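You operate a simulated robot arm through the tools that you are given. There is no shell and no other tool. Be economical: measure what you need, move in short steps, check, and stop when the job is done.

You are at the controls of a simulated two-armed robot. One attempt, no reset.

Task
Carry the basket to the counter in both hands and unload the sweater and towel.
Fine: green sweater in the wool drawer, shut again; teal towel on the bench.

It is judged by the outcome, as a careful person would: the job done as asked, and still so three seconds after it is handed in. It fails if anything else is knocked over, pushed out of place, dropped, spilled or broken. Flat cloth is picked up by pressing the open fingertips on it (5 to 10 N) and closing them slowly along it; thin cloth reads only 2 to 8 mm in the jaws.

Robot
Two 6-joint arms with two-finger parallel grippers on one trunk, on a base that drives. Base frame: it is fixed to the floor where the robot stands at the start and does not move with it; the origin is under the middle of the robot, x ahead of it, y to its left, z up. Readings come in m, rad, newtons and seconds.
The left shoulder is at the start at [0.06, 0.187, 0.947], the right one opposite. With the tool pointing down near the work surface each hand reaches from about 0.26 to 0.62 m from the robot's upright axis, wherever it stands, measured 20 degrees to its own side. Places, roughly: counter [0.4, -1.1, 0.9]; wool drawer [0.4, -0.6, 0.5]; inside of the wool drawer [0.5, -0.6, 0.5]; top of the basket bench [0.6, 0, 0.7]. Payload 1.57 kg a hand.
The TCP of each hand is the grasp point between the finger pads, 0.03 m short of the fingertips. In the tool frame z runs along the fingers and y along their closing line. The gripper opens to 0.11 m. The fingers are 0.024 m wide and 0.012 m thick; the gripper's body (0.048 by 0.112 m) begins 0.078 m behind the TCP.
Orientation is told as [roll, pitch, yaw] about the base's x, y, z axes, in that order, counted from this pose: with the fingers straight down and closing along the base's y, the tool's x points along the base's -x, its y along +y and its z along -z.

Tools
- The arms move only by the tool nudge_tool. It takes "left_motion", "right_motion" or both (then of equal length, played together; a hand with none holds still); each is a list of rows, each an object of numbers (a shift or turn left out is 0, a gripper value left out holds the last): "dx", "dy", "dz": the shift along the tool's x, y, z in units of 30 mm (1.0 is 30 mm); "wx", "wy", "wz": the turn, a rotation vector about the tool's x, y, z in units of 6 degrees (1.0 is 6 degrees); "gripper": the gripper command, from -1 (shut) to 1 (fully open), values between in proportion. In form: [{"dx": .., "dy": .., "dz": .., "wx": .., "wy": .., "wz": .., "gripper": ..}, ...]. A call has 1 to 8 rows; each row shifts and turns the commanded pose from where the row before left it, along the tool's axes as they then stand. A call with a number of a shift or a turn outside -1 to 1 is refused whole. Rows are played at 5 a second. More than 0.05 m and 0.15 rad between two rows, or a gripper value outside its range, and nothing of the call is played. Where a pose cannot be reached the arm comes as near as it can. A force on the tool above 40 N (or 10 N above the force at the start of the call, whichever is more), or a blocked arm, ends the call early, and 0.2 s more pass. The fingers move at their own pace (about 0.153 m/s each) and stop on an object; they squeeze with about 36 N. The grip force told is the motor's: it shows also when the fingers shut on nothing. Time passes only in rows, and 0.2 s behind the last, so rows that do not move let the fingers close. The reply holds the time, the measured pose of the TCP, the force on the tool along the base axes, the opening and the grip force, in the units named above and with some noise, and new pictures: "show" is both (left out), scene, wrist or none (wrist: the cameras of the hands that moved).
- Cameras (640 x 400 px; columns grow to the right, rows downward): "scene" is now at [0.0003, -0.026, 1.4734]; the picture's right is [-0.43, -0.90, -0.00], its down [-0.80, 0.38, -0.48] and it looks along [0.43, -0.20, -0.88] (base axes); focal length 280 px, centre (320, 200). "left" rides on the left gripper at [0.07, -0.016, -0.141] in its tool frame; the picture's right is [0.23, 0.97, 0.00], its down [-0.86, 0.20, -0.48] and it looks along [-0.47, 0.11, 0.88] (tool axes); focal length 222 px, centre (320, 200). "right" rides on the right gripper at [0.07, 0.016, -0.141] in its tool frame; the picture's right is [-0.23, 0.97, 0.00], its down [-0.86, -0.20, -0.48] and it looks along [-0.47, -0.11, 0.88] (tool axes); focal length 222 px, centre (320, 200).
- lift_body(by): slides the trunk up (or, below 0, down) by that many m; the arms and the scene camera ride with it, the base frame stays. It gives what a move gives, with no picture.
- base_move(legs): drives the robot by 1 to 6 legs, each [ahead, left, turn to the left] in m, m and rad, along the robot's own axes; the way and the turn of a leg run together, so that a leg with both is an arc; at most 1.5 m and 3.142 rad a leg. The arms and the cameras ride along, it lands a little off, and it stops where it bumps. It gives what a move gives, and a new picture of the scene camera.
- head_to(pan, tilt): turns the head with the scene camera to pan (to the left, within 1.501 rad either way) and tilt (down, from -0.506 to 1.204), counted from straight ahead of the robot. It gives what a move gives, and a new picture of the scene camera.
- measure_at(camera, pixels): there is no depth. For up to 12 entries [column, row, z] of the newest picture of that camera ("zoom" is the newest enlarged one), the place [x, y] in the base frame at which the ray of that pixel passes the height z, good to about 0.002 m. It takes no simulated time.
- inspect(camera, box): a new picture of the part [left, top, right, bottom] of that camera's present view, enlarged. It takes no simulated time.
- job_done(): hands the job in; it is judged then, once.

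Go step by step. Measure first, check grasps and placings, and put right what went wrong. The budget is 80 turns and 170 pictures, counting those below and the enlarged ones. Unless the task says otherwise, let go and move clear before handing in, and close with one line.

The tools are called after ">>>" as name(argument=value, ...) on one line, values as JSON. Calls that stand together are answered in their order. nudge_tool: Moves the arms, as the interface text tells. Its arguments: {"type":"object","properties":{"left_motion":{"type":"array","items":{"type":"object","properties":{"dx":{"type":"number"},"dy":{"type":"number"},"dz":{"type":"number"},"wx":{"type":"number"},"wy":{"type":"number"},"wz":{"type":"number"},"gripper":{"type":"number"}}}},"right_motion":{"type":"array","items":{"type":"object","properties":{"dx":{"type":"number"},"dy":{"type":"number"},"dz":{"type":"number"},"wx":{"type":"number"},"wy":{"type":"number"},"wz":{"type":"number"},"gripper":{"type":"number"}}}},"show":{"type":"string","enum":["both","scene","wrist","none"]}},"required":[]} The other tools are called the same way: lift_body (by) slides the trunk up or down; base_move (legs) drives the base; head_to (pan, tilt) turns the head that bears the scene camera; measure_at (camera, pixels) gives the place at which the rays of pixels pass given heights; inspect (camera, box) takes an enlarged picture of a part of a camera's view; job_done () hands the job in.

At the start:

```text
clock: 0.0
left_tool_pos: [0.3371, -0.0652, 0.8915]
left_ee_rot: [-0.001, -0.001, 0.0]
left_wrist_force: [0.2, -0.2, 0.8]
left_gripper_width: 0.1097
left_gripper_force: 0.1
right_tool_pos: [0.2878, -0.3696, 0.9845]
right_ee_rot: [-0.001, 0.001, 0.0]
right_wrist_force: [0.3, 0.0, 0.0]
right_gripper_width: 0.11
right_gripper_force: 0.0
trunk travel left (down, up): [-0.575, 0.415]
robot x, y, heading: [0.0005, -0.0007, -0.003]
head pan, tilt: [-0.44, 1.075]
```

scene: 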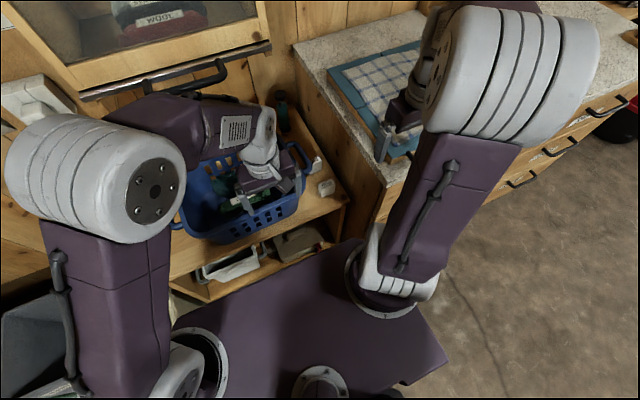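
right: 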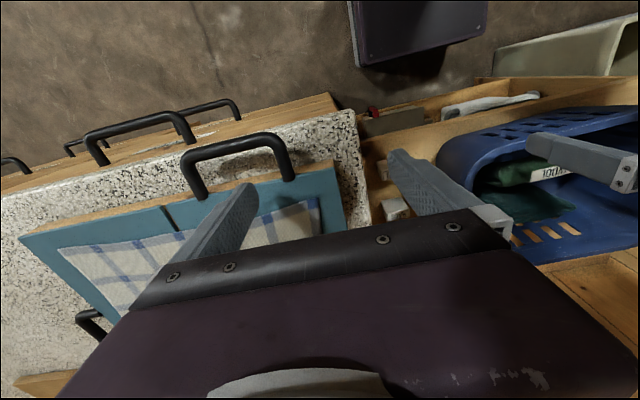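
left: 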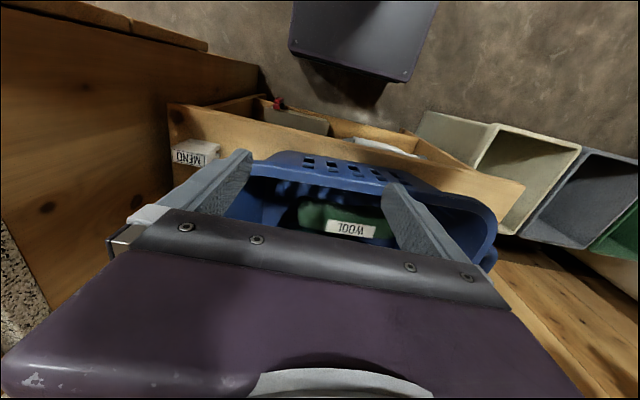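

The pictures show the blue basket at about scene (240,195) on the bench with a green sweater labelled WOOL in it, and a teal board with a checked cloth on the counter. I'll look around before moving anything.

>>> inspect(camera="left", box=[120, 80, 540, 340])

>>> head_to(pan=-1.2, tilt=0.6)

>>> head_to(pan=0.2, tilt=0.6)

```text
1.52 times, centred on (330, 210) of left
```

zoom: 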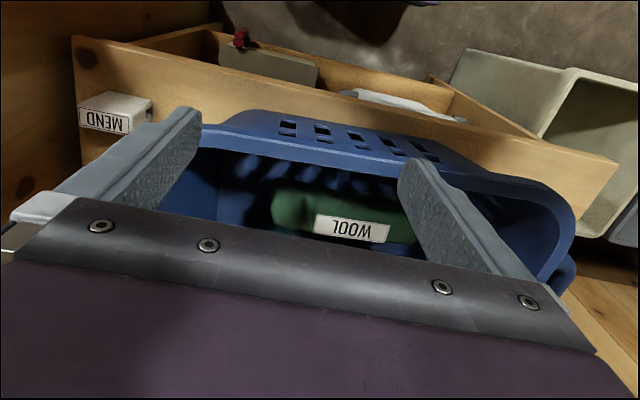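

```text
clock: 1.1
left_tool_pos: [0.3374, -0.0649, 0.8913]
left_ee_rot: [0.0, 0.0, 0.0]
left_wrist_force: [0.4, -0.2, -1.0]
left_gripper_width: 0.1101
left_gripper_force: 0.0
right_tool_pos: [0.2874, -0.3697, 0.9862]
right_ee_rot: [0.0, 0.0, 0.0]
right_wrist_force: [0.3, 0.5, -0.6]
right_gripper_width: 0.11
right_gripper_force: 0.1
trunk travel left (down, up): [-0.575, 0.415]
robot x, y, heading: [0.0005, -0.0021, -0.0]
head pan, tilt: [-1.201, 0.6]
```

scene: 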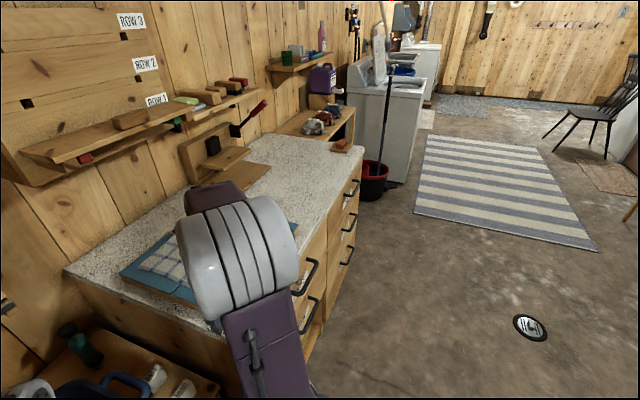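

```text
clock: 2.6
left_tool_pos: [0.3383, -0.0653, 0.8916]
left_ee_rot: [0.0, 0.001, 0.001]
left_wrist_force: [-0.5, 0.8, 0.3]
left_gripper_width: 0.11
left_gripper_force: 0.1
right_tool_pos: [0.288, -0.3698, 0.9851]
right_ee_rot: [0.001, 0.0, -0.001]
right_wrist_force: [0.4, -0.4, 0.4]
right_gripper_width: 0.1099
right_gripper_force: 0.2
trunk travel left (down, up): [-0.575, 0.415]
robot x, y, heading: [0.0021, 0.0005, -0.002]
head pan, tilt: [0.201, 0.6]
```

scene: 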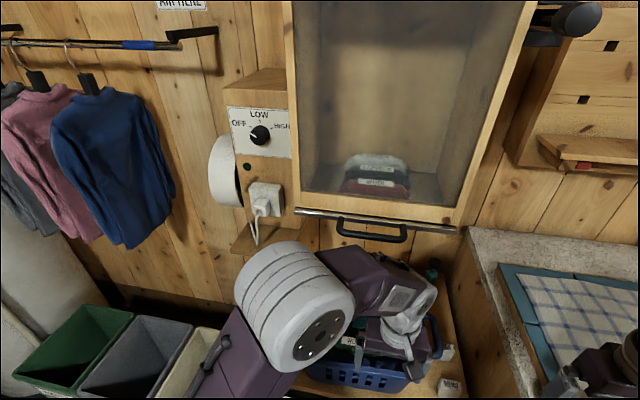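

The left arm hides the basket (scene (350,350)). I'll raise the left hand and swing it out to the left to see the basket and what lies around it.

>>> nudge_tool(left_motion=[{"dz": -1}, {"dz": -1, "dx": 0.5}, {"dy": 1, "dx": 0.5}, {"dy": 1}, {"dy": 1}, {"dy": 1}, {"dy": 1}, {"dy": 1}], show="none")

>>> head_to(pan=-0.1, tilt=0.95)

```text
clock: 4.4
left_tool_pos: [0.3059, 0.1165, 0.9517]
left_ee_rot: [-0.001, 0.0, -0.004]
left_wrist_force: [-0.8, 0.0, 0.4]
left_gripper_width: 0.11
left_gripper_force: 0.0
right_tool_pos: [0.2864, -0.3688, 0.9852]
right_ee_rot: [0.0, 0.0, 0.0]
right_wrist_force: [0.7, 0.2, 0.4]
right_gripper_width: 0.11
right_gripper_force: 0.1
trunk travel left (down, up): [-0.575, 0.415]
robot x, y, heading: [-0.0023, -0.0011, -0.0]
head pan, tilt: [0.201, 0.6]
```

```text
clock: 5.3
left_tool_pos: [0.3061, 0.1147, 0.9518]
left_ee_rot: [0.0, -0.002, 0.0]
left_wrist_force: [-0.3, -0.7, 0.8]
left_gripper_width: 0.1099
left_gripper_force: 0.0
right_tool_pos: [0.2864, -0.3708, 0.9848]
right_ee_rot: [-0.001, -0.001, 0.001]
right_wrist_force: [0.4, -0.2, 0.5]
right_gripper_width: 0.11
right_gripper_force: 0.2
trunk travel left (down, up): [-0.575, 0.415]
robot x, y, heading: [-0.0019, -0.0013, -0.0]
head pan, tilt: [-0.099, 0.949]
```

scene: 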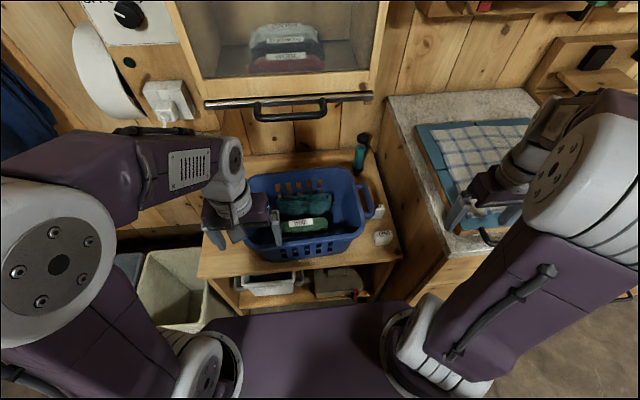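

>>> inspect(camera="scene", box=[200, 130, 420, 268])

>>> inspect(camera="scene", box=[380, 70, 640, 290])

```text
2.90 times, centred on (310, 199) of scene
```

zoom: 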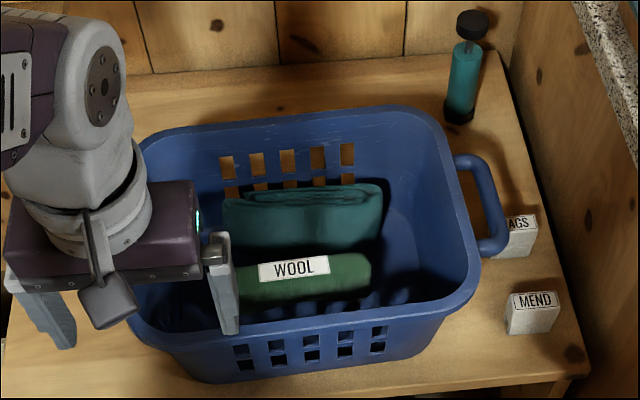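

```text
1.82 times, centred on (510, 180) of scene
```

zoom: 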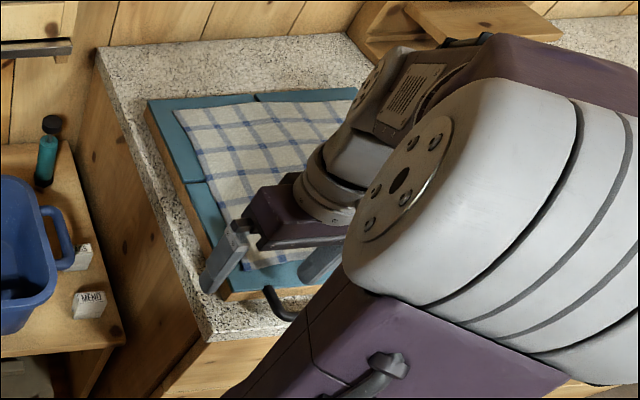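

The basket has a loop handle on each y side: the right one is at scene (369,199), and the left one is behind the left hand. I'll measure the rim, handle and bench corners, and look through the left wrist camera.

>>> measure_at(camera="scene", pixels=[[269, 260, 0.66], [348, 249, 0.66], [369, 199, 0.8], [369, 199, 0.85], [349, 172, 0.85], [361, 238, 0.85], [262, 245, 0.85], [251, 178, 0.85], [384, 245, 0.66], [360, 170, 0.66], [320, 290, 0.7], [390, 235, 0.66]])

>>> inspect(camera="left", box=[0, 0, 640, 400])

```text
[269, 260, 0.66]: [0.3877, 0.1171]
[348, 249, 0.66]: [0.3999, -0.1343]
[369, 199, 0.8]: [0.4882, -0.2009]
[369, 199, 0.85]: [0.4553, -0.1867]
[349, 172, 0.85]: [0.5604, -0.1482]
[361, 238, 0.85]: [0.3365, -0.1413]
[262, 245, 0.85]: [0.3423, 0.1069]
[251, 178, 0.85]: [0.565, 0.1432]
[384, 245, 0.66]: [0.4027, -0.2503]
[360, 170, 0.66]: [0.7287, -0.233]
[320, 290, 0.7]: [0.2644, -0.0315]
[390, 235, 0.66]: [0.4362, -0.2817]
```

```text
1.00 times, centred on (320, 200) of left
```

zoom: 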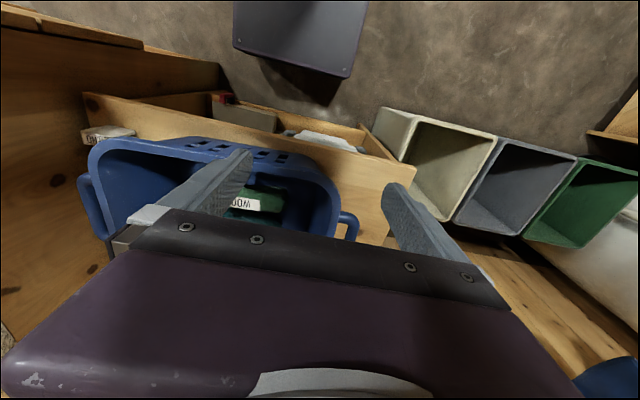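

>>> measure_at(camera="left", pixels=[[83, 180, 0.8], [104, 238, 0.8], [83, 180, 0.85], [104, 238, 0.85], [92, 150, 0.85], [92, 150, 0.8], [354, 218, 0.8], [354, 218, 0.85], [245, 147, 0.85], [245, 147, 0.8]])

>>> measure_at(camera="scene", pixels=[[362, 186, 0.8], [374, 215, 0.8], [370, 186, 0.8], [362, 186, 0.75], [374, 215, 0.75], [361, 238, 0.8], [361, 238, 0.82]])

```text
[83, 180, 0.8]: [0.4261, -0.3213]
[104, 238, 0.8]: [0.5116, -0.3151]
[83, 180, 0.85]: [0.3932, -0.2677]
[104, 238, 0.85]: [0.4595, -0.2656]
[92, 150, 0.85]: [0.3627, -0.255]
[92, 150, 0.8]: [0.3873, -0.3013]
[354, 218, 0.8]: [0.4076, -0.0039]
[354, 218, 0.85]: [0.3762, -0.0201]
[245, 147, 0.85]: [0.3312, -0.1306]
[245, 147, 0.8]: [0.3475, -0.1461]
```

```text
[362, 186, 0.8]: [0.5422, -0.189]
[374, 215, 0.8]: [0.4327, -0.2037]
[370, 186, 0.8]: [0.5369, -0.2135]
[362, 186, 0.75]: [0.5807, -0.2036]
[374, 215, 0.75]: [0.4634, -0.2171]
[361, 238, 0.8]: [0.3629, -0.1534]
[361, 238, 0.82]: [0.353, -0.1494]
```

>>> measure_at(camera="zoom", pixels=[[83, 180, 0.8], [104, 238, 0.8], [83, 180, 0.85], [104, 238, 0.85], [92, 150, 0.85], [92, 150, 0.8], [354, 218, 0.8], [354, 218, 0.85], [330, 182, 0.85], [330, 182, 0.8]])

```text
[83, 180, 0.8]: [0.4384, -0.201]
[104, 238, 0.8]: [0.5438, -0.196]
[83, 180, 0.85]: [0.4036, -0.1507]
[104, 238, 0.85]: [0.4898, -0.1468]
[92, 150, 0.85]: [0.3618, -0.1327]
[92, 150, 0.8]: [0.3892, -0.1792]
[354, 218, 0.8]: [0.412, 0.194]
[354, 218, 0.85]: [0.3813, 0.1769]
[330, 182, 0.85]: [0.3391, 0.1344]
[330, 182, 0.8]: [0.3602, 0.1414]
```

Right handle: y≈-0.205, z≈0.80, x 0.435–0.54. Left handle: y≈+0.195. Before grasping I'll scout the counter by backing off and strafing right.

>>> base_move(legs=[[-0.35, 0, 0], [0, -0.8, 0]])

>>> head_to(pan=0.0, tilt=0.6)

```text
clock: 11.4
left_tool_pos: [-0.0469, -0.6814, 0.9529]
left_ee_rot: [-0.002, 0.001, 0.0]
left_wrist_force: [-0.5, 0.6, -1.0]
left_gripper_width: 0.11
left_gripper_force: 0.0
right_tool_pos: [-0.0657, -1.1653, 0.9849]
right_ee_rot: [0.0, 0.0, 0.0]
right_wrist_force: [-0.3, 0.0, -0.1]
right_gripper_width: 0.1099
right_gripper_force: 0.2
trunk travel left (down, up): [-0.575, 0.415]
robot x, y, heading: [-0.3546, -0.7964, -0.001]
head pan, tilt: [-0.099, 0.949]
```

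scene: 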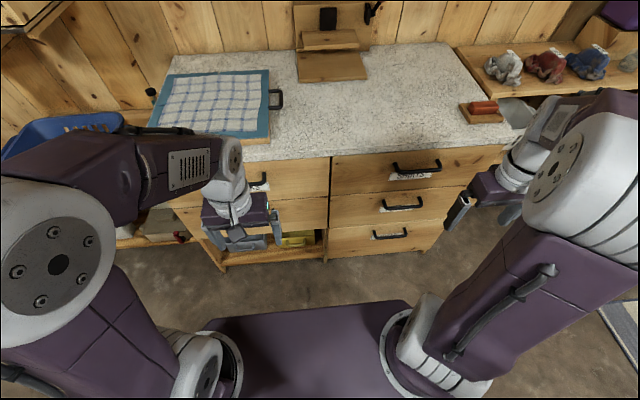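

```text
clock: 12.3
left_tool_pos: [-0.0468, -0.6804, 0.9522]
left_ee_rot: [0.001, -0.001, -0.001]
left_wrist_force: [-0.6, 0.1, -1.5]
left_gripper_width: 0.11
left_gripper_force: 0.1
right_tool_pos: [-0.0653, -1.1658, 0.9851]
right_ee_rot: [0.0, 0.0, 0.004]
right_wrist_force: [-0.3, -1.0, -0.3]
right_gripper_width: 0.11
right_gripper_force: 0.0
trunk travel left (down, up): [-0.575, 0.415]
robot x, y, heading: [-0.3532, -0.8001, 0.001]
head pan, tilt: [0.0, 0.6]
```

scene: 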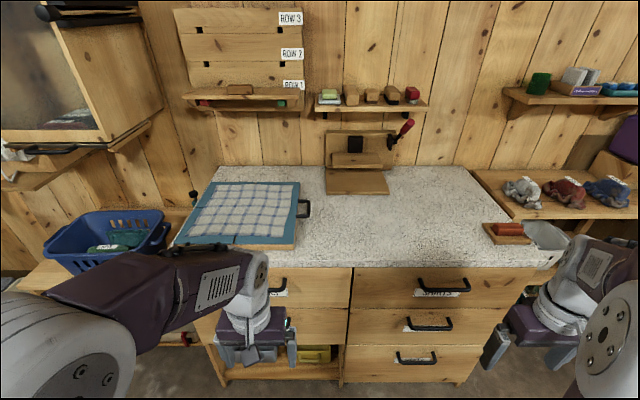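

>>> inspect(camera="scene", box=[180, 240, 520, 400])

>>> measure_at(camera="scene", pixels=[[297, 245, 0.9], [350, 265, 0.9], [490, 232, 0.9], [485, 220, 0.9], [510, 265, 0.9], [327, 193, 0.9], [388, 192, 0.9], [310, 210, 0.92], [180, 243, 0.9], [420, 165, 0.9], [110, 270, 0.83]])

```text
1.88 times, centred on (350, 320) of scene
```

zoom: 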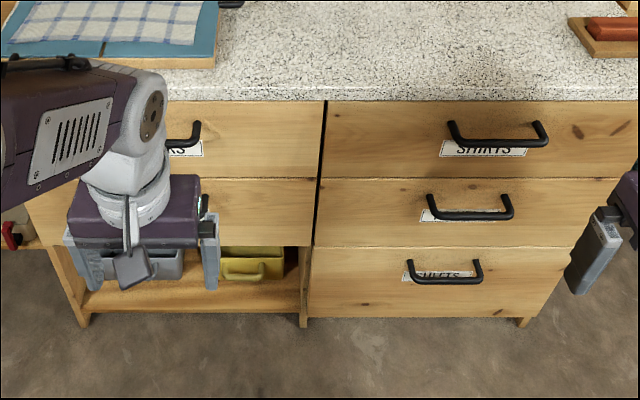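

```text
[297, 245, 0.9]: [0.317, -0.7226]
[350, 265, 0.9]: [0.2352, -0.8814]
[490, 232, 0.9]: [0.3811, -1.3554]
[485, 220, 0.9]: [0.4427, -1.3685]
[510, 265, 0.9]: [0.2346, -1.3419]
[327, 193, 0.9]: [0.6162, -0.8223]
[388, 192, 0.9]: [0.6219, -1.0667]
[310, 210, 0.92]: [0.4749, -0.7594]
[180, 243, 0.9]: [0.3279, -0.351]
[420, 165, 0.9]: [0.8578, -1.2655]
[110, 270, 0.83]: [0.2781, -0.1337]
```

The free counter area is y -0.80 to -1.32, x 0.25 to 0.60, so the basket's target centre is about (0.42,-1.05). I'll return to the basket and move the hands above the handles.

>>> base_move(legs=[[0, 0.8, 0], [0.35, 0, 0]])

>>> nudge_tool(left_motion=[{"dy": 0.9}, {"dy": 0.9}, {"dy": 0.9}, {}, {}, {}], right_motion=[{"dy": 0.9}, {"dy": 0.9}, {"dy": 0.9}, {"dy": 0.9}, {"dy": 0.9}, {"dy": 0.9}], show="none")

>>> nudge_tool(left_motion=[{"dx": -0.9}, {"dx": -0.9}, {"dx": -0.9}, {"dx": -0.9}, {"dx": -0.9}], right_motion=[{"dx": -1, "dz": 0.3}, {"dx": -1, "dz": 0.3}, {"dx": -1, "dz": 0.3}, {"dx": -1, "dz": 0.2}, {"dx": -1}], show="both")

```text
clock: 18.4
left_tool_pos: [0.2977, 0.1282, 0.952]
left_ee_rot: [0.001, 0.0, 0.015]
left_wrist_force: [-0.5, -0.3, -0.5]
left_gripper_width: 0.1098
left_gripper_force: 0.2
right_tool_pos: [0.2849, -0.3558, 0.9839]
right_ee_rot: [0.002, 0.001, 0.013]
right_wrist_force: [-0.9, -0.3, -0.5]
right_gripper_width: 0.1098
right_gripper_force: 0.1
trunk travel left (down, up): [-0.575, 0.415]
robot x, y, heading: [-0.0117, 0.0092, 0.014]
head pan, tilt: [0.0, 0.6]
```

scene: 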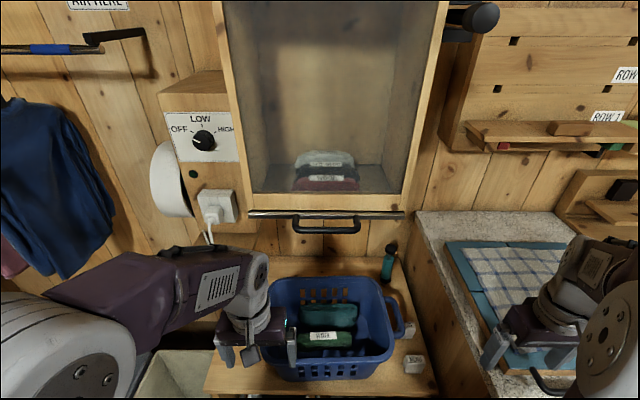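

```text
clock: 19.8
left_tool_pos: [0.2967, 0.211, 0.9513]
left_ee_rot: [-0.002, -0.001, 0.012]
left_wrist_force: [0.4, -0.5, -0.1]
left_gripper_width: 0.1099
left_gripper_force: 0.0
right_tool_pos: [0.2831, -0.1928, 0.9837]
right_ee_rot: [0.0, -0.001, 0.014]
right_wrist_force: [-0.1, -0.5, 0.3]
right_gripper_width: 0.1101
right_gripper_force: 0.1
trunk travel left (down, up): [-0.575, 0.415]
robot x, y, heading: [-0.0108, 0.0082, 0.013]
head pan, tilt: [0.0, 0.6]
```

```text
clock: 21.0
left_tool_pos: [0.4338, 0.2128, 0.9493]
left_ee_rot: [0.001, 0.0, 0.012]
left_wrist_force: [1.0, -0.2, 0.2]
left_gripper_width: 0.11
left_gripper_force: 0.0
right_tool_pos: [0.4338, -0.1919, 0.9503]
right_ee_rot: [0.0, 0.001, 0.016]
right_wrist_force: [0.3, -0.4, -0.8]
right_gripper_width: 0.1101
right_gripper_force: 0.0
trunk travel left (down, up): [-0.575, 0.415]
robot x, y, heading: [-0.0073, 0.0109, 0.01]
head pan, tilt: [0.0, 0.6]
```

scene: 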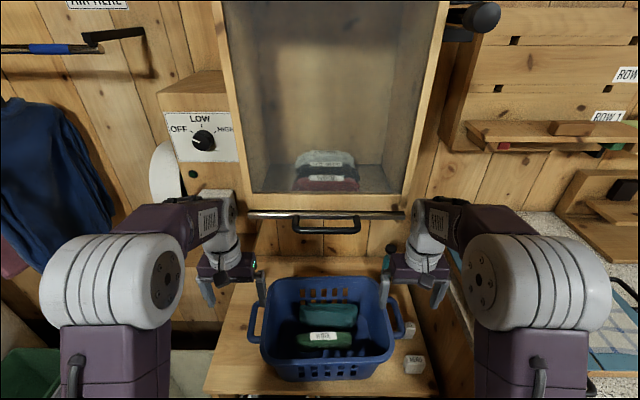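
right: 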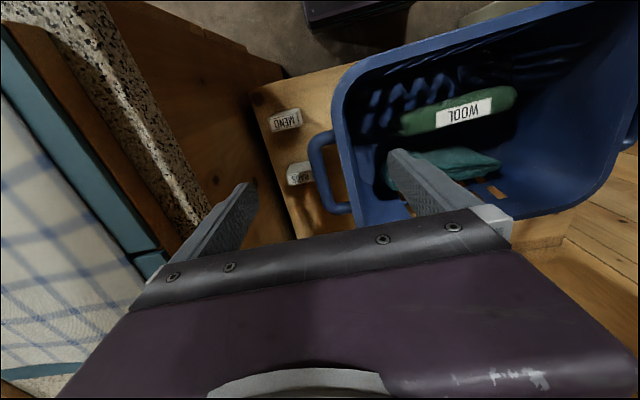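
left: 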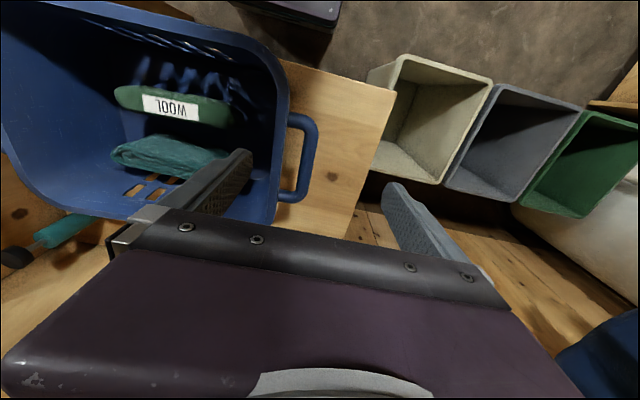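

Both handles are clear in the wrist views: left bar at (311,155), right bar at (316,170). I'll triangulate them against the scene view at (254,322) and (399,318).

>>> measure_at(camera="left", pixels=[[312, 120, 0.8], [304, 197, 0.8], [312, 155, 0.8], [312, 155, 0.77], [312, 155, 0.83], [292, 150, 0.8], [275, 150, 0.8], [288, 118, 0.8], [282, 197, 0.8]])

>>> measure_at(camera="right", pixels=[[314, 142, 0.8], [333, 211, 0.8], [318, 172, 0.8], [318, 172, 0.77], [318, 172, 0.83], [340, 170, 0.8], [333, 132, 0.8], [352, 207, 0.8]])

>>> inspect(camera="scene", box=[230, 250, 430, 390])

```text
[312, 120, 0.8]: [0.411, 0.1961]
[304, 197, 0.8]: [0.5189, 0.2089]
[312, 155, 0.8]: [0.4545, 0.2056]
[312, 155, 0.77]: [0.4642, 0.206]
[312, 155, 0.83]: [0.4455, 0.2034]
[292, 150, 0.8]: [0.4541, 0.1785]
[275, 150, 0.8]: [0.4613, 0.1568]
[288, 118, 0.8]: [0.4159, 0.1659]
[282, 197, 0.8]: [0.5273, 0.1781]
```

```text
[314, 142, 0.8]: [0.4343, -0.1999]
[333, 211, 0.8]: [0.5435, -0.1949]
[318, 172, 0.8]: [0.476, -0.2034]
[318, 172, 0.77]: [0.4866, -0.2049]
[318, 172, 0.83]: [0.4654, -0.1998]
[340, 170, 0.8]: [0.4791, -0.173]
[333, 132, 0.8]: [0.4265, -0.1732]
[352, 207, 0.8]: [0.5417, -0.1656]
```

```text
2.86 times, centred on (330, 320) of scene
```

zoom: 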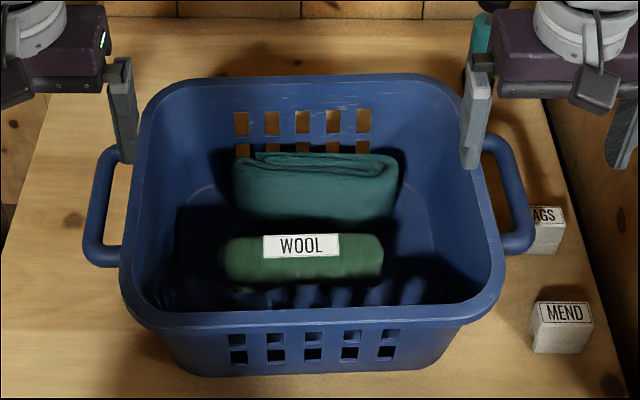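

>>> measure_at(camera="zoom", pixels=[[92, 210, 0.8], [92, 210, 0.77], [92, 210, 0.83], [107, 160, 0.8], [95, 255, 0.8], [517, 190, 0.8], [517, 190, 0.77], [517, 190, 0.83], [525, 240, 0.8], [500, 145, 0.8], [545, 210, 0.69], [560, 305, 0.69]])

```text
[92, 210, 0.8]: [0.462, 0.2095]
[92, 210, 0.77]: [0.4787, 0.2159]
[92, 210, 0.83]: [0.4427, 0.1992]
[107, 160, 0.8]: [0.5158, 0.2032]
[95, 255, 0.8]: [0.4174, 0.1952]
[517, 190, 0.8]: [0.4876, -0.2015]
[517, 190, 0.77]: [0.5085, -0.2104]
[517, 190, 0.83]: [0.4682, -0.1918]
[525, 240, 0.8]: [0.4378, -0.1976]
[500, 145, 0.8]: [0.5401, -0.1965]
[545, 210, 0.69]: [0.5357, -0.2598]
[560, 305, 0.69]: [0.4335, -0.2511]
```

>>> inspect(camera="left", box=[240, 90, 368, 218])

>>> inspect(camera="right", box=[270, 110, 398, 238])

```text
3.12 times, centred on (304, 154) of left
```

zoom: 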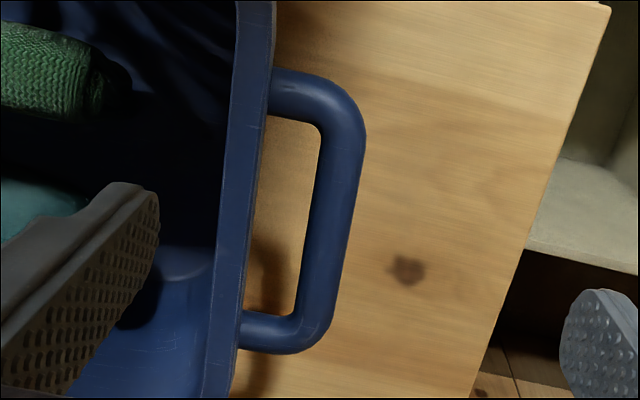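

```text
3.12 times, centred on (334, 174) of right
```

zoom: 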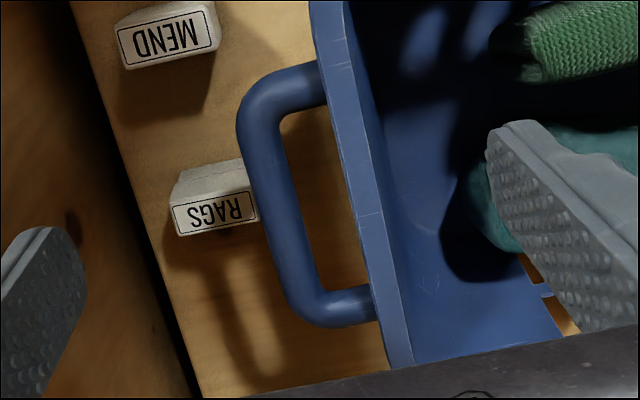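

>>> measure_at(camera="zoom", pixels=[[253, 190, 0.8], [300, 190, 0.8], [347, 190, 0.8], [347, 190, 0.83], [262, 220, 0.8], [306, 220, 0.8], [355, 220, 0.82], [244, 130, 0.8], [284, 130, 0.8]])

>>> inspect(camera="left", box=[240, 90, 368, 218])

>>> measure_at(camera="zoom", pixels=[[353, 220, 0.8], [309, 220, 0.8], [257, 220, 0.8], [257, 220, 0.83], [365, 150, 0.8], [320, 150, 0.8], [268, 150, 0.83], [341, 280, 0.8], [300, 280, 0.8]])

```text
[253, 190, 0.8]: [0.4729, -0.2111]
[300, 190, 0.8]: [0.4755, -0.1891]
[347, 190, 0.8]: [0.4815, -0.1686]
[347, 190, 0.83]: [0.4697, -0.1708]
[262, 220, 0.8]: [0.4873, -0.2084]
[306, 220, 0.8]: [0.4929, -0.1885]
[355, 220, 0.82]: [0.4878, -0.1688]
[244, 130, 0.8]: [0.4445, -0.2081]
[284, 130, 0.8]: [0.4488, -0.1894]
```

```text
3.12 times, centred on (304, 154) of left
```

zoom: 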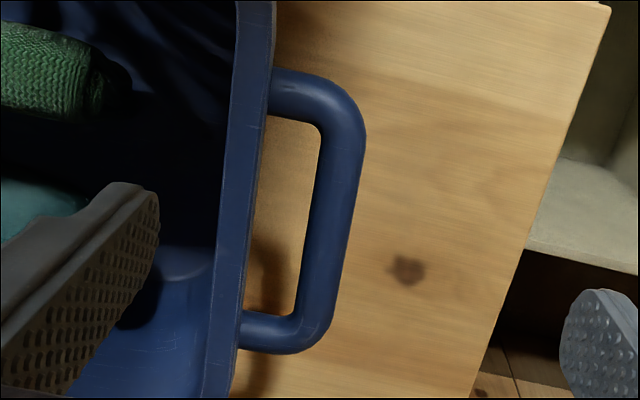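

```text
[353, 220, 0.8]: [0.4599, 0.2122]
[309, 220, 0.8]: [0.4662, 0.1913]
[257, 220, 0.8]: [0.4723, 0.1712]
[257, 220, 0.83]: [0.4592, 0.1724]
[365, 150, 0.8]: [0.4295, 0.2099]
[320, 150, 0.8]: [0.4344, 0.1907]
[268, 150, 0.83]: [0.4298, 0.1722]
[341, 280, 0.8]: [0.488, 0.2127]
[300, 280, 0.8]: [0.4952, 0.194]
```

Gap between rim and bar is about 19 mm on each side; inner-finger centres should be at y≈+0.1815 and y≈-0.179. I'll half-close the grippers to 46 mm, align over the bars, come down to just above them and check.

>>> nudge_tool(left_motion=[{"dx": -0.5, "dy": -0.04, "wz": -0.4, "gripper": -0.16}, {"dx": -0.44, "dy": -0.04}, {"dz": 0.8}, {"dz": 0.8}, {"dz": 0.7}, {}], right_motion=[{"dx": -0.85, "dy": -0.3, "wz": -0.4, "gripper": -0.16}, {"dx": -0.85, "dy": -0.3}, {"dz": 0.8}, {"dz": 0.8}, {"dz": 0.7}, {}], show="wrist")

```text
clock: 22.0
left_tool_pos: [0.46, 0.2102, 0.9176]
left_ee_rot: [-0.002, -0.008, 0.055]
left_wrist_force: [-7.7, -2.1, 13.5]
left_gripper_width: 0.0462
left_gripper_force: 0.1
right_tool_pos: [0.4827, -0.2088, 0.9131]
right_ee_rot: [-0.001, -0.002, 0.055]
right_wrist_force: [0.2, 0.3, 0.8]
right_gripper_width: 0.0463
right_gripper_force: 0.1
trunk travel left (down, up): [-0.575, 0.415]
robot x, y, heading: [-0.007, 0.0076, 0.013]
head pan, tilt: [0.0, 0.6]
stopped in row 4 (left hand): the force on the tool passed its limit (the readings are from after the stop); the commanded pose is now the measured one
```

right: 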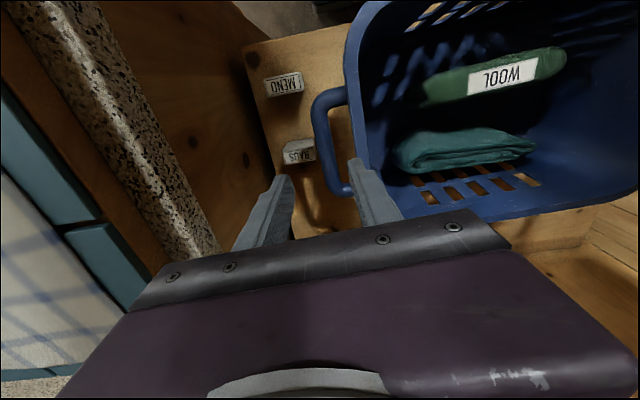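
left: 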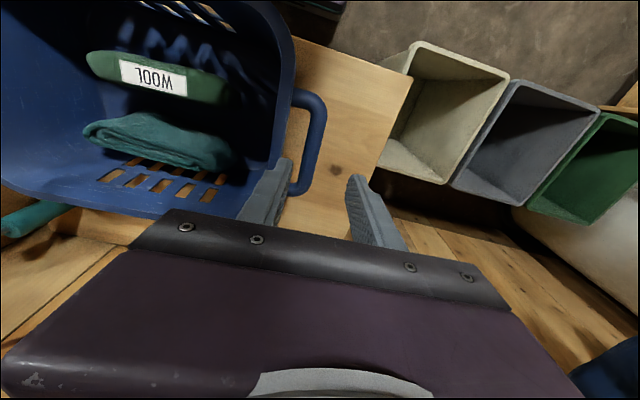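

The left hand met an upward force of 13 N at z 0.918 though the fingertips look clear of the rim. I'll check in the scene view what the arm is touching.

>>> inspect(camera="scene", box=[130, 160, 450, 380])

>>> inspect(camera="left", box=[180, 60, 440, 280])

```text
1.82 times, centred on (290, 270) of scene
```

zoom: 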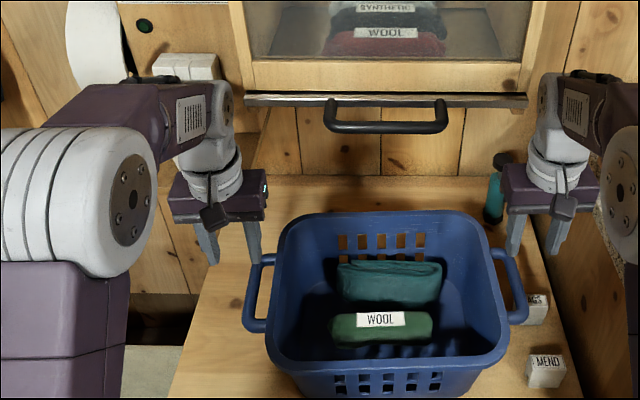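

```text
1.82 times, centred on (310, 170) of left
```

zoom: 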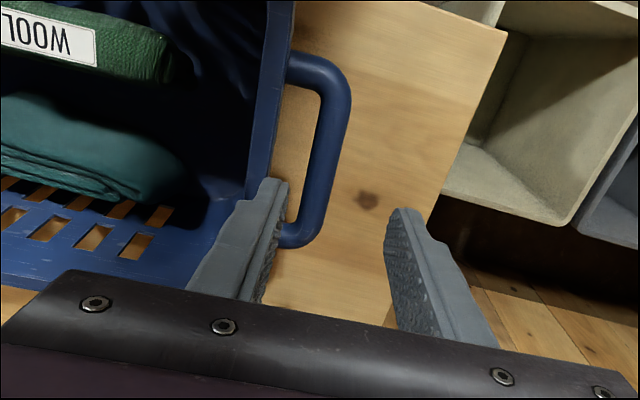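

The left forearm is alongside the outlet box and plug (scene (216,196)), which probably stopped it. I'll raise both hands and tilt them so the wrists come back towards the robot with fingertips pointing forward and down.

>>> nudge_tool(left_motion=[{"dz": -1, "dx": 0.5}, {"wy": -1}, {"wy": -1}, {"wy": -1}, {"wy": -1}, {}], right_motion=[{"dz": -1, "dx": 0.5}, {"wy": -1}, {"wy": -1}, {"wy": -1}, {"wy": -1}, {}], show="both")

```text
clock: 23.4
left_tool_pos: [0.4463, 0.2095, 0.9459]
left_ee_rot: [-0.001, -0.427, 0.055]
left_wrist_force: [0.5, 1.1, 0.0]
left_gripper_width: 0.046
left_gripper_force: 0.0
right_tool_pos: [0.4685, -0.2098, 0.9424]
right_ee_rot: [-0.001, -0.418, 0.056]
right_wrist_force: [-0.6, 0.5, -0.3]
right_gripper_width: 0.0463
right_gripper_force: 0.1
trunk travel left (down, up): [-0.575, 0.415]
robot x, y, heading: [-0.0073, 0.0115, 0.017]
head pan, tilt: [0.0, 0.6]
```

scene: 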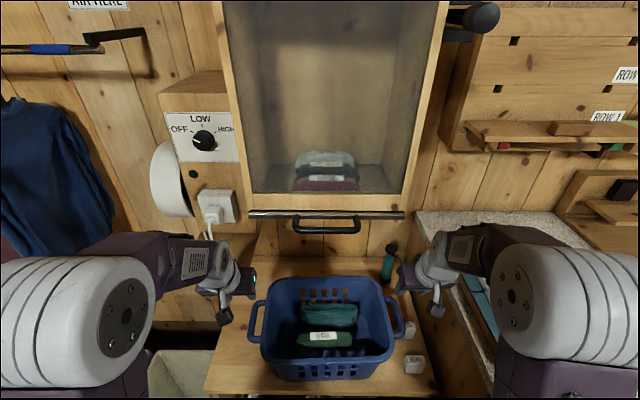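
right: 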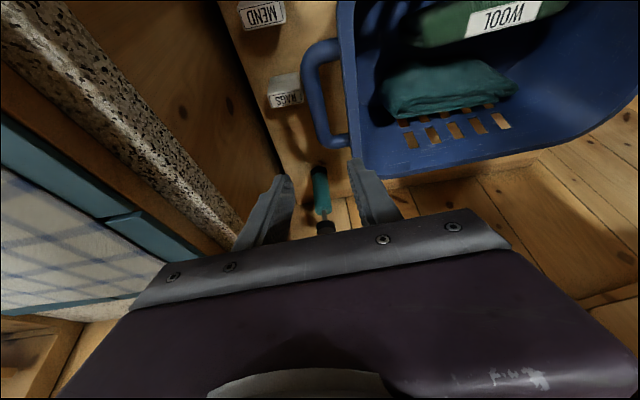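
left: 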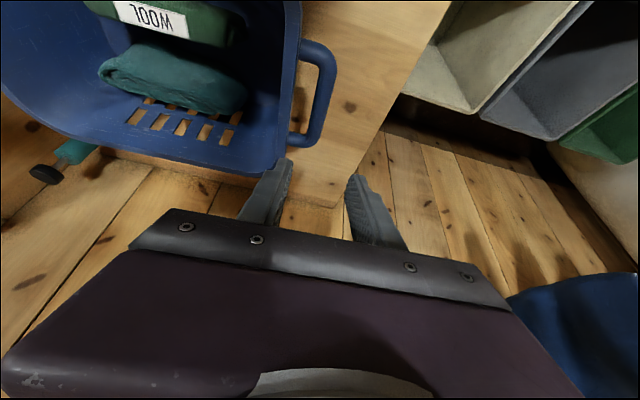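

Hands are now clear of the outlet box. I'll descend in steps to z≈0.86, above the handles.

>>> nudge_tool(left_motion=[{"dx": 0.17, "dz": 0.71}, {"dx": 0.17, "dz": 0.71}, {"dx": 0.17, "dz": 0.71}, {"dx": 0.17, "dz": 0.7}, {}], right_motion=[{"dx": 0.15, "dz": 0.68, "dy": 0.03}, {"dx": 0.15, "dz": 0.68}, {"dx": 0.15, "dz": 0.68}, {"dx": 0.16, "dz": 0.68}, {}], show="both")

```text
clock: 24.6
left_tool_pos: [0.4625, 0.2111, 0.8601]
left_ee_rot: [0.0, -0.427, 0.057]
left_wrist_force: [-0.4, -0.4, 0.8]
left_gripper_width: 0.046
left_gripper_force: 0.0
right_tool_pos: [0.4854, -0.207, 0.8598]
right_ee_rot: [0.002, -0.42, 0.056]
right_wrist_force: [-0.4, -0.4, 0.8]
right_gripper_width: 0.0464
right_gripper_force: 0.0
trunk travel left (down, up): [-0.575, 0.415]
robot x, y, heading: [-0.0096, 0.0106, 0.015]
head pan, tilt: [0.0, 0.6]
```

scene: 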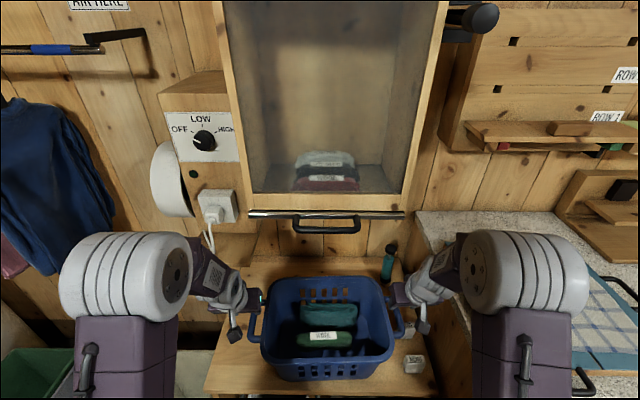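
right: 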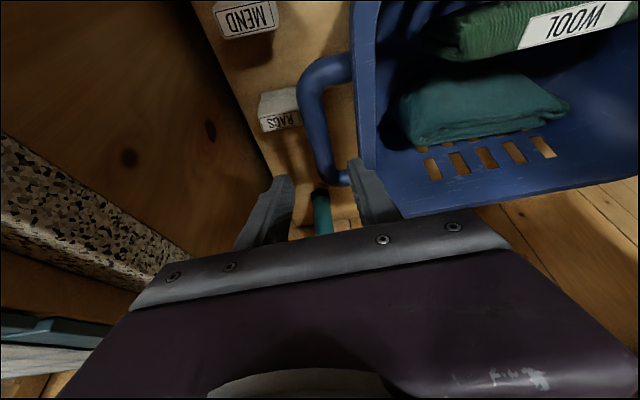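
left: 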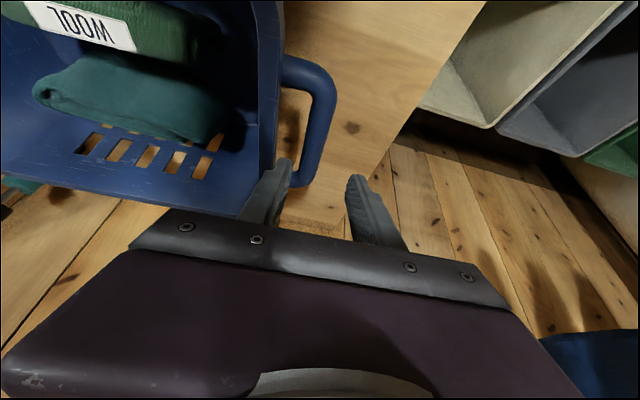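

>>> measure_at(camera="left", pixels=[[332, 120, 0.8], [312, 120, 0.8], [280, 120, 0.82], [327, 140, 0.8], [308, 140, 0.8], [279, 140, 0.82], [293, 165, 0.83], [277, 165, 0.83], [291, 185, 0.8]])

>>> measure_at(camera="right", pixels=[[300, 120, 0.8], [325, 120, 0.8], [354, 120, 0.82], [307, 150, 0.8], [330, 150, 0.8], [358, 150, 0.82], [348, 165, 0.83], [365, 165, 0.83], [338, 185, 0.8]])

```text
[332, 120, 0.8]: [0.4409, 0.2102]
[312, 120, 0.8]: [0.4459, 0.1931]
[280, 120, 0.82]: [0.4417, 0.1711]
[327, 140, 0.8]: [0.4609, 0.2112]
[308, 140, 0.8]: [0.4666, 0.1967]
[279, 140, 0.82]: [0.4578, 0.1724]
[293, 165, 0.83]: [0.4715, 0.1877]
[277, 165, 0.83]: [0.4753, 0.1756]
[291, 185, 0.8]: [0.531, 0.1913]
```

```text
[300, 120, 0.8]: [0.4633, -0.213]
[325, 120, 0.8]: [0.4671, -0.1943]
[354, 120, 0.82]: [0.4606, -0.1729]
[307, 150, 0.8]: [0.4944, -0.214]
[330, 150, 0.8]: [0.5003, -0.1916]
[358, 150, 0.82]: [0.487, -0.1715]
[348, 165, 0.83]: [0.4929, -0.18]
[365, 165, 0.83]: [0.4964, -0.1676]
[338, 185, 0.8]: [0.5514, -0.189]
```

Left inner finger is at 0.176–0.188 (gap 0.172–0.195), good. The right is about 5 mm too far inward, so I'll correct that and descend to bar height.

>>> nudge_tool(left_motion=[{"dy": 0.05}, {"dx": 0.21, "dz": 0.48}, {"dx": 0.21, "dz": 0.48}, {"dx": 0.21, "dz": 0.48}, {"dx": 0.22, "dz": 0.48}, {}], right_motion=[{"dy": -0.17}, {"dx": 0.21, "dz": 0.48}, {"dx": 0.21, "dz": 0.48}, {"dx": 0.21, "dz": 0.48}, {"dx": 0.22, "dz": 0.48}, {}], show="wrist")

```text
clock: 26.0
left_tool_pos: [0.4608, 0.2136, 0.8041]
left_ee_rot: [0.0, -0.424, 0.056]
left_wrist_force: [-0.6, -0.9, -0.7]
left_gripper_width: 0.0461
left_gripper_force: 0.2
left hand out of reach, approached as far as the arm can: row 3, 4
right_tool_pos: [0.4863, -0.2121, 0.797]
right_ee_rot: [0.001, -0.419, 0.054]
right_wrist_force: [-0.6, 0.1, 0.3]
right_gripper_width: 0.0463
right_gripper_force: 0.1
trunk travel left (down, up): [-0.575, 0.415]
robot x, y, heading: [-0.0095, 0.0106, 0.016]
head pan, tilt: [0.0, 0.6]
```

right: 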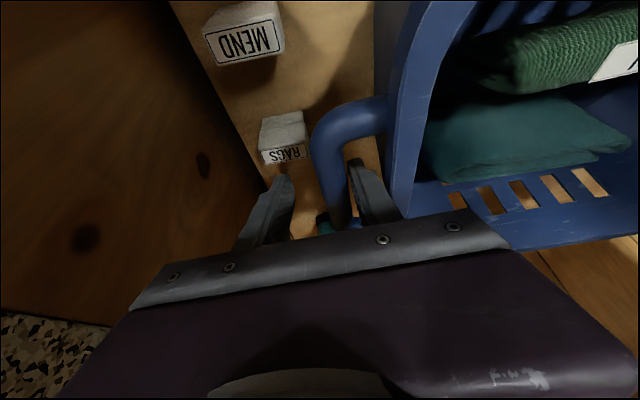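
left: 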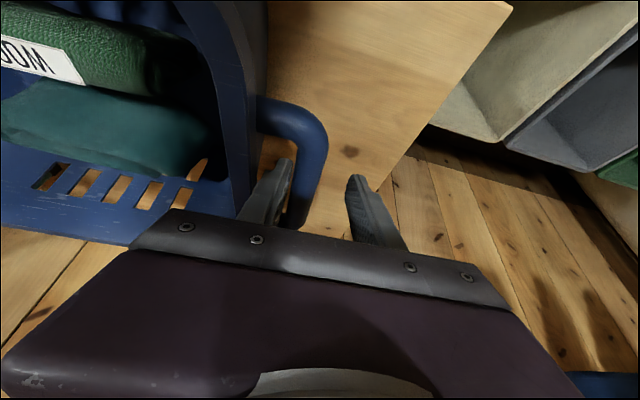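

Both hands straddle the bars. I'll centre on the bars while closing gently, then squeeze.

>>> nudge_tool(left_motion=[{"dy": -0.15, "gripper": -0.3}, {"dy": -0.15, "gripper": -0.45}, {"dy": -0.06, "gripper": -0.55}, {"gripper": -1}, {}, {}], right_motion=[{"dy": 0.15, "gripper": -0.3}, {"dy": 0.15, "gripper": -0.45}, {"dy": 0.06, "gripper": -0.55}, {"gripper": -1}, {}, {}], show="wrist")

```text
clock: 27.4
left_tool_pos: [0.463, 0.2022, 0.8046]
left_ee_rot: [0.0, -0.424, 0.054]
left_wrist_force: [0.3, -22.3, 3.5]
left_gripper_width: 0.0183
left_gripper_force: 32.9
right_tool_pos: [0.4857, -0.2015, 0.7975]
right_ee_rot: [0.002, -0.42, 0.059]
right_wrist_force: [0.5, 21.4, 0.3]
right_gripper_width: 0.0189
right_gripper_force: 32.4
trunk travel left (down, up): [-0.575, 0.415]
robot x, y, heading: [-0.004, 0.0079, 0.009]
head pan, tilt: [0.0, 0.6]
```

right: 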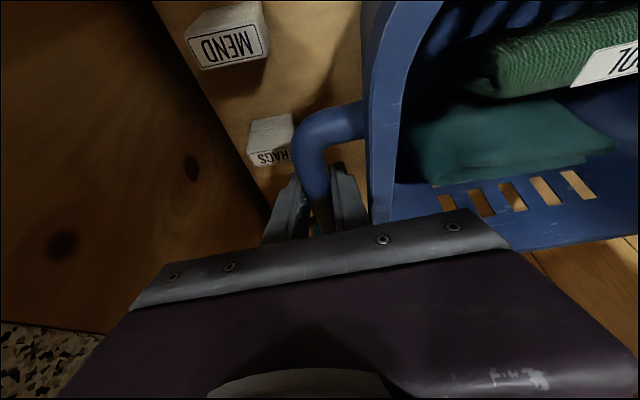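
left: 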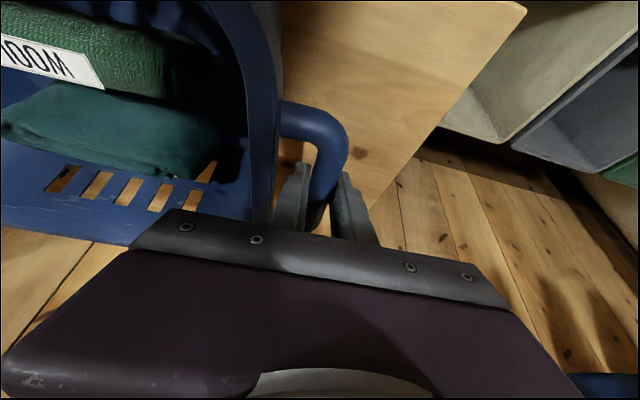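

Both grips hold (18–19 mm, 33 N), with a 22 N outward strain between the hands. I'll relax it inward a little, then lift slightly with the trunk.

>>> nudge_tool(left_motion=[{"dy": -0.06}, {}], right_motion=[{"dy": 0.06}, {}], show="none")

>>> lift_body(by=0.04)

>>> inspect(camera="scene", box=[130, 160, 450, 380])

```text
clock: 28.0
left_tool_pos: [0.4636, 0.2012, 0.8041]
left_ee_rot: [0.001, -0.426, 0.057]
left_wrist_force: [-3.2, 4.0, 4.1]
left_gripper_width: 0.0183
left_gripper_force: 32.6
right_tool_pos: [0.4857, -0.2011, 0.7975]
right_ee_rot: [-0.003, -0.418, 0.054]
right_wrist_force: [3.3, -3.2, -0.4]
right_gripper_width: 0.0185
right_gripper_force: 32.1
trunk travel left (down, up): [-0.575, 0.415]
robot x, y, heading: [-0.0059, 0.0072, 0.009]
head pan, tilt: [0.0, 0.6]
```

```text
clock: 28.8
left_tool_pos: [0.4649, 0.2017, 0.8435]
left_ee_rot: [-0.001, -0.421, 0.057]
left_wrist_force: [-3.8, 21.5, -5.9]
left_gripper_width: 0.0184
left_gripper_force: 32.8
right_tool_pos: [0.4872, -0.2005, 0.8358]
right_ee_rot: [-0.002, -0.417, 0.054]
right_wrist_force: [4.1, -21.0, -6.0]
right_gripper_width: 0.019
right_gripper_force: 32.9
trunk travel left (down, up): [-0.615, 0.375]
robot x, y, heading: [-0.01, 0.0119, 0.011]
head pan, tilt: [0.0, 0.6]
```

```text
1.82 times, centred on (290, 270) of scene
```

zoom: 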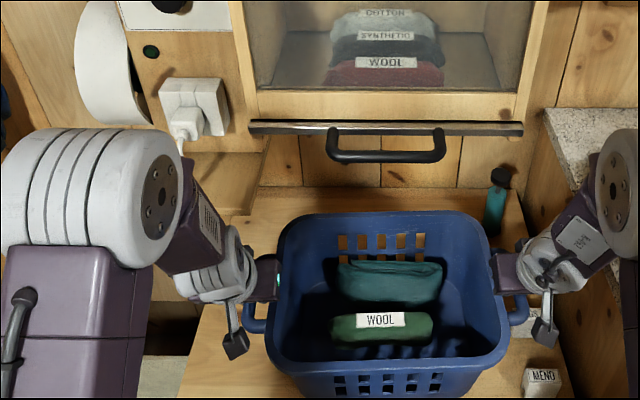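

The basket is off the bench, about 6 N per hand. I'll ease the inward squeeze, drive straight back, and then raise the trunk.

>>> nudge_tool(left_motion=[{"dy": 0.03}, {}], right_motion=[{"dy": -0.03}, {}], show="none")

>>> base_move(legs=[[-0.5, 0, 0]])

>>> lift_body(by=0.24)

>>> base_move(legs=[[0, -1.06, 0]])

```text
clock: 29.4
left_tool_pos: [0.4634, 0.202, 0.8424]
left_ee_rot: [0.0, -0.423, 0.054]
left_wrist_force: [-2.1, 16.6, -5.0]
left_gripper_width: 0.0185
left_gripper_force: 32.7
right_tool_pos: [0.4866, -0.2004, 0.8366]
right_ee_rot: [0.0, -0.416, 0.055]
right_wrist_force: [2.5, -16.5, -6.1]
right_gripper_width: 0.0188
right_gripper_force: 32.9
trunk travel left (down, up): [-0.615, 0.375]
robot x, y, heading: [-0.0079, 0.0107, 0.017]
head pan, tilt: [0.0, 0.6]
```

```text
clock: 32.4
left_tool_pos: [-0.0375, 0.1946, 0.8429]
left_ee_rot: [0.0, -0.424, 0.056]
left_wrist_force: [-2.1, 13.1, -5.7]
left_gripper_width: 0.0184
left_gripper_force: 33.3
right_tool_pos: [-0.016, -0.2062, 0.8377]
right_ee_rot: [0.001, -0.415, 0.056]
right_wrist_force: [2.3, -14.0, -5.7]
right_gripper_width: 0.0188
right_gripper_force: 33.2
trunk travel left (down, up): [-0.615, 0.375]
robot x, y, heading: [-0.51, 0.0039, 0.016]
head pan, tilt: [0.0, 0.6]
```

scene: 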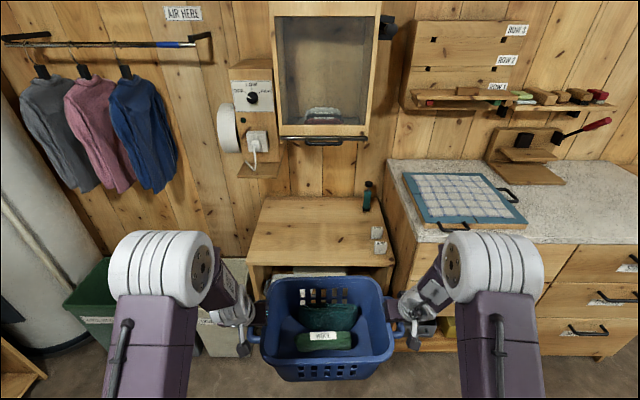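

```text
clock: 34.9
left_tool_pos: [-0.0378, 0.1951, 1.0835]
left_ee_rot: [0.001, -0.424, 0.057]
left_wrist_force: [-2.2, 2.8, -6.2]
left_gripper_width: 0.0186
left_gripper_force: 33.1
right_tool_pos: [-0.016, -0.2073, 1.0766]
right_ee_rot: [0.0, -0.416, 0.055]
right_wrist_force: [2.3, -2.1, -5.4]
right_gripper_width: 0.0189
right_gripper_force: 33.4
trunk travel left (down, up): [-0.855, 0.135]
robot x, y, heading: [-0.508, 0.0029, 0.011]
head pan, tilt: [0.0, 0.6]
```

```text
clock: 40.3
left_tool_pos: [-0.024, -0.8639, 1.0836]
left_ee_rot: [-0.002, -0.423, 0.054]
left_wrist_force: [-2.5, 4.1, -6.3]
left_gripper_width: 0.0188
left_gripper_force: 32.7
right_tool_pos: [-0.0019, -1.266, 1.0765]
right_ee_rot: [0.0, -0.418, 0.054]
right_wrist_force: [3.0, -3.7, -5.4]
right_gripper_width: 0.0186
right_gripper_force: 33.1
trunk travel left (down, up): [-0.855, 0.135]
robot x, y, heading: [-0.4993, -1.0566, 0.012]
head pan, tilt: [0.0, 0.6]
```

scene: 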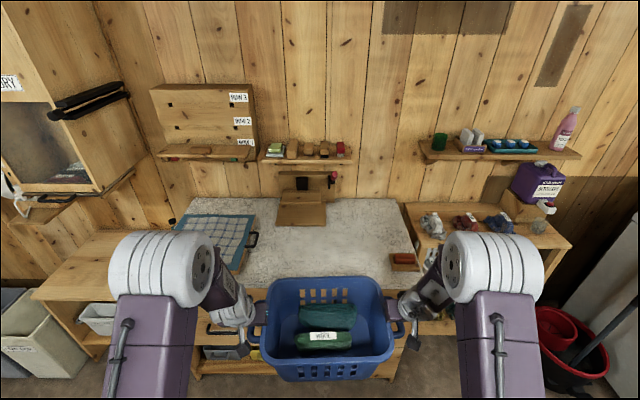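

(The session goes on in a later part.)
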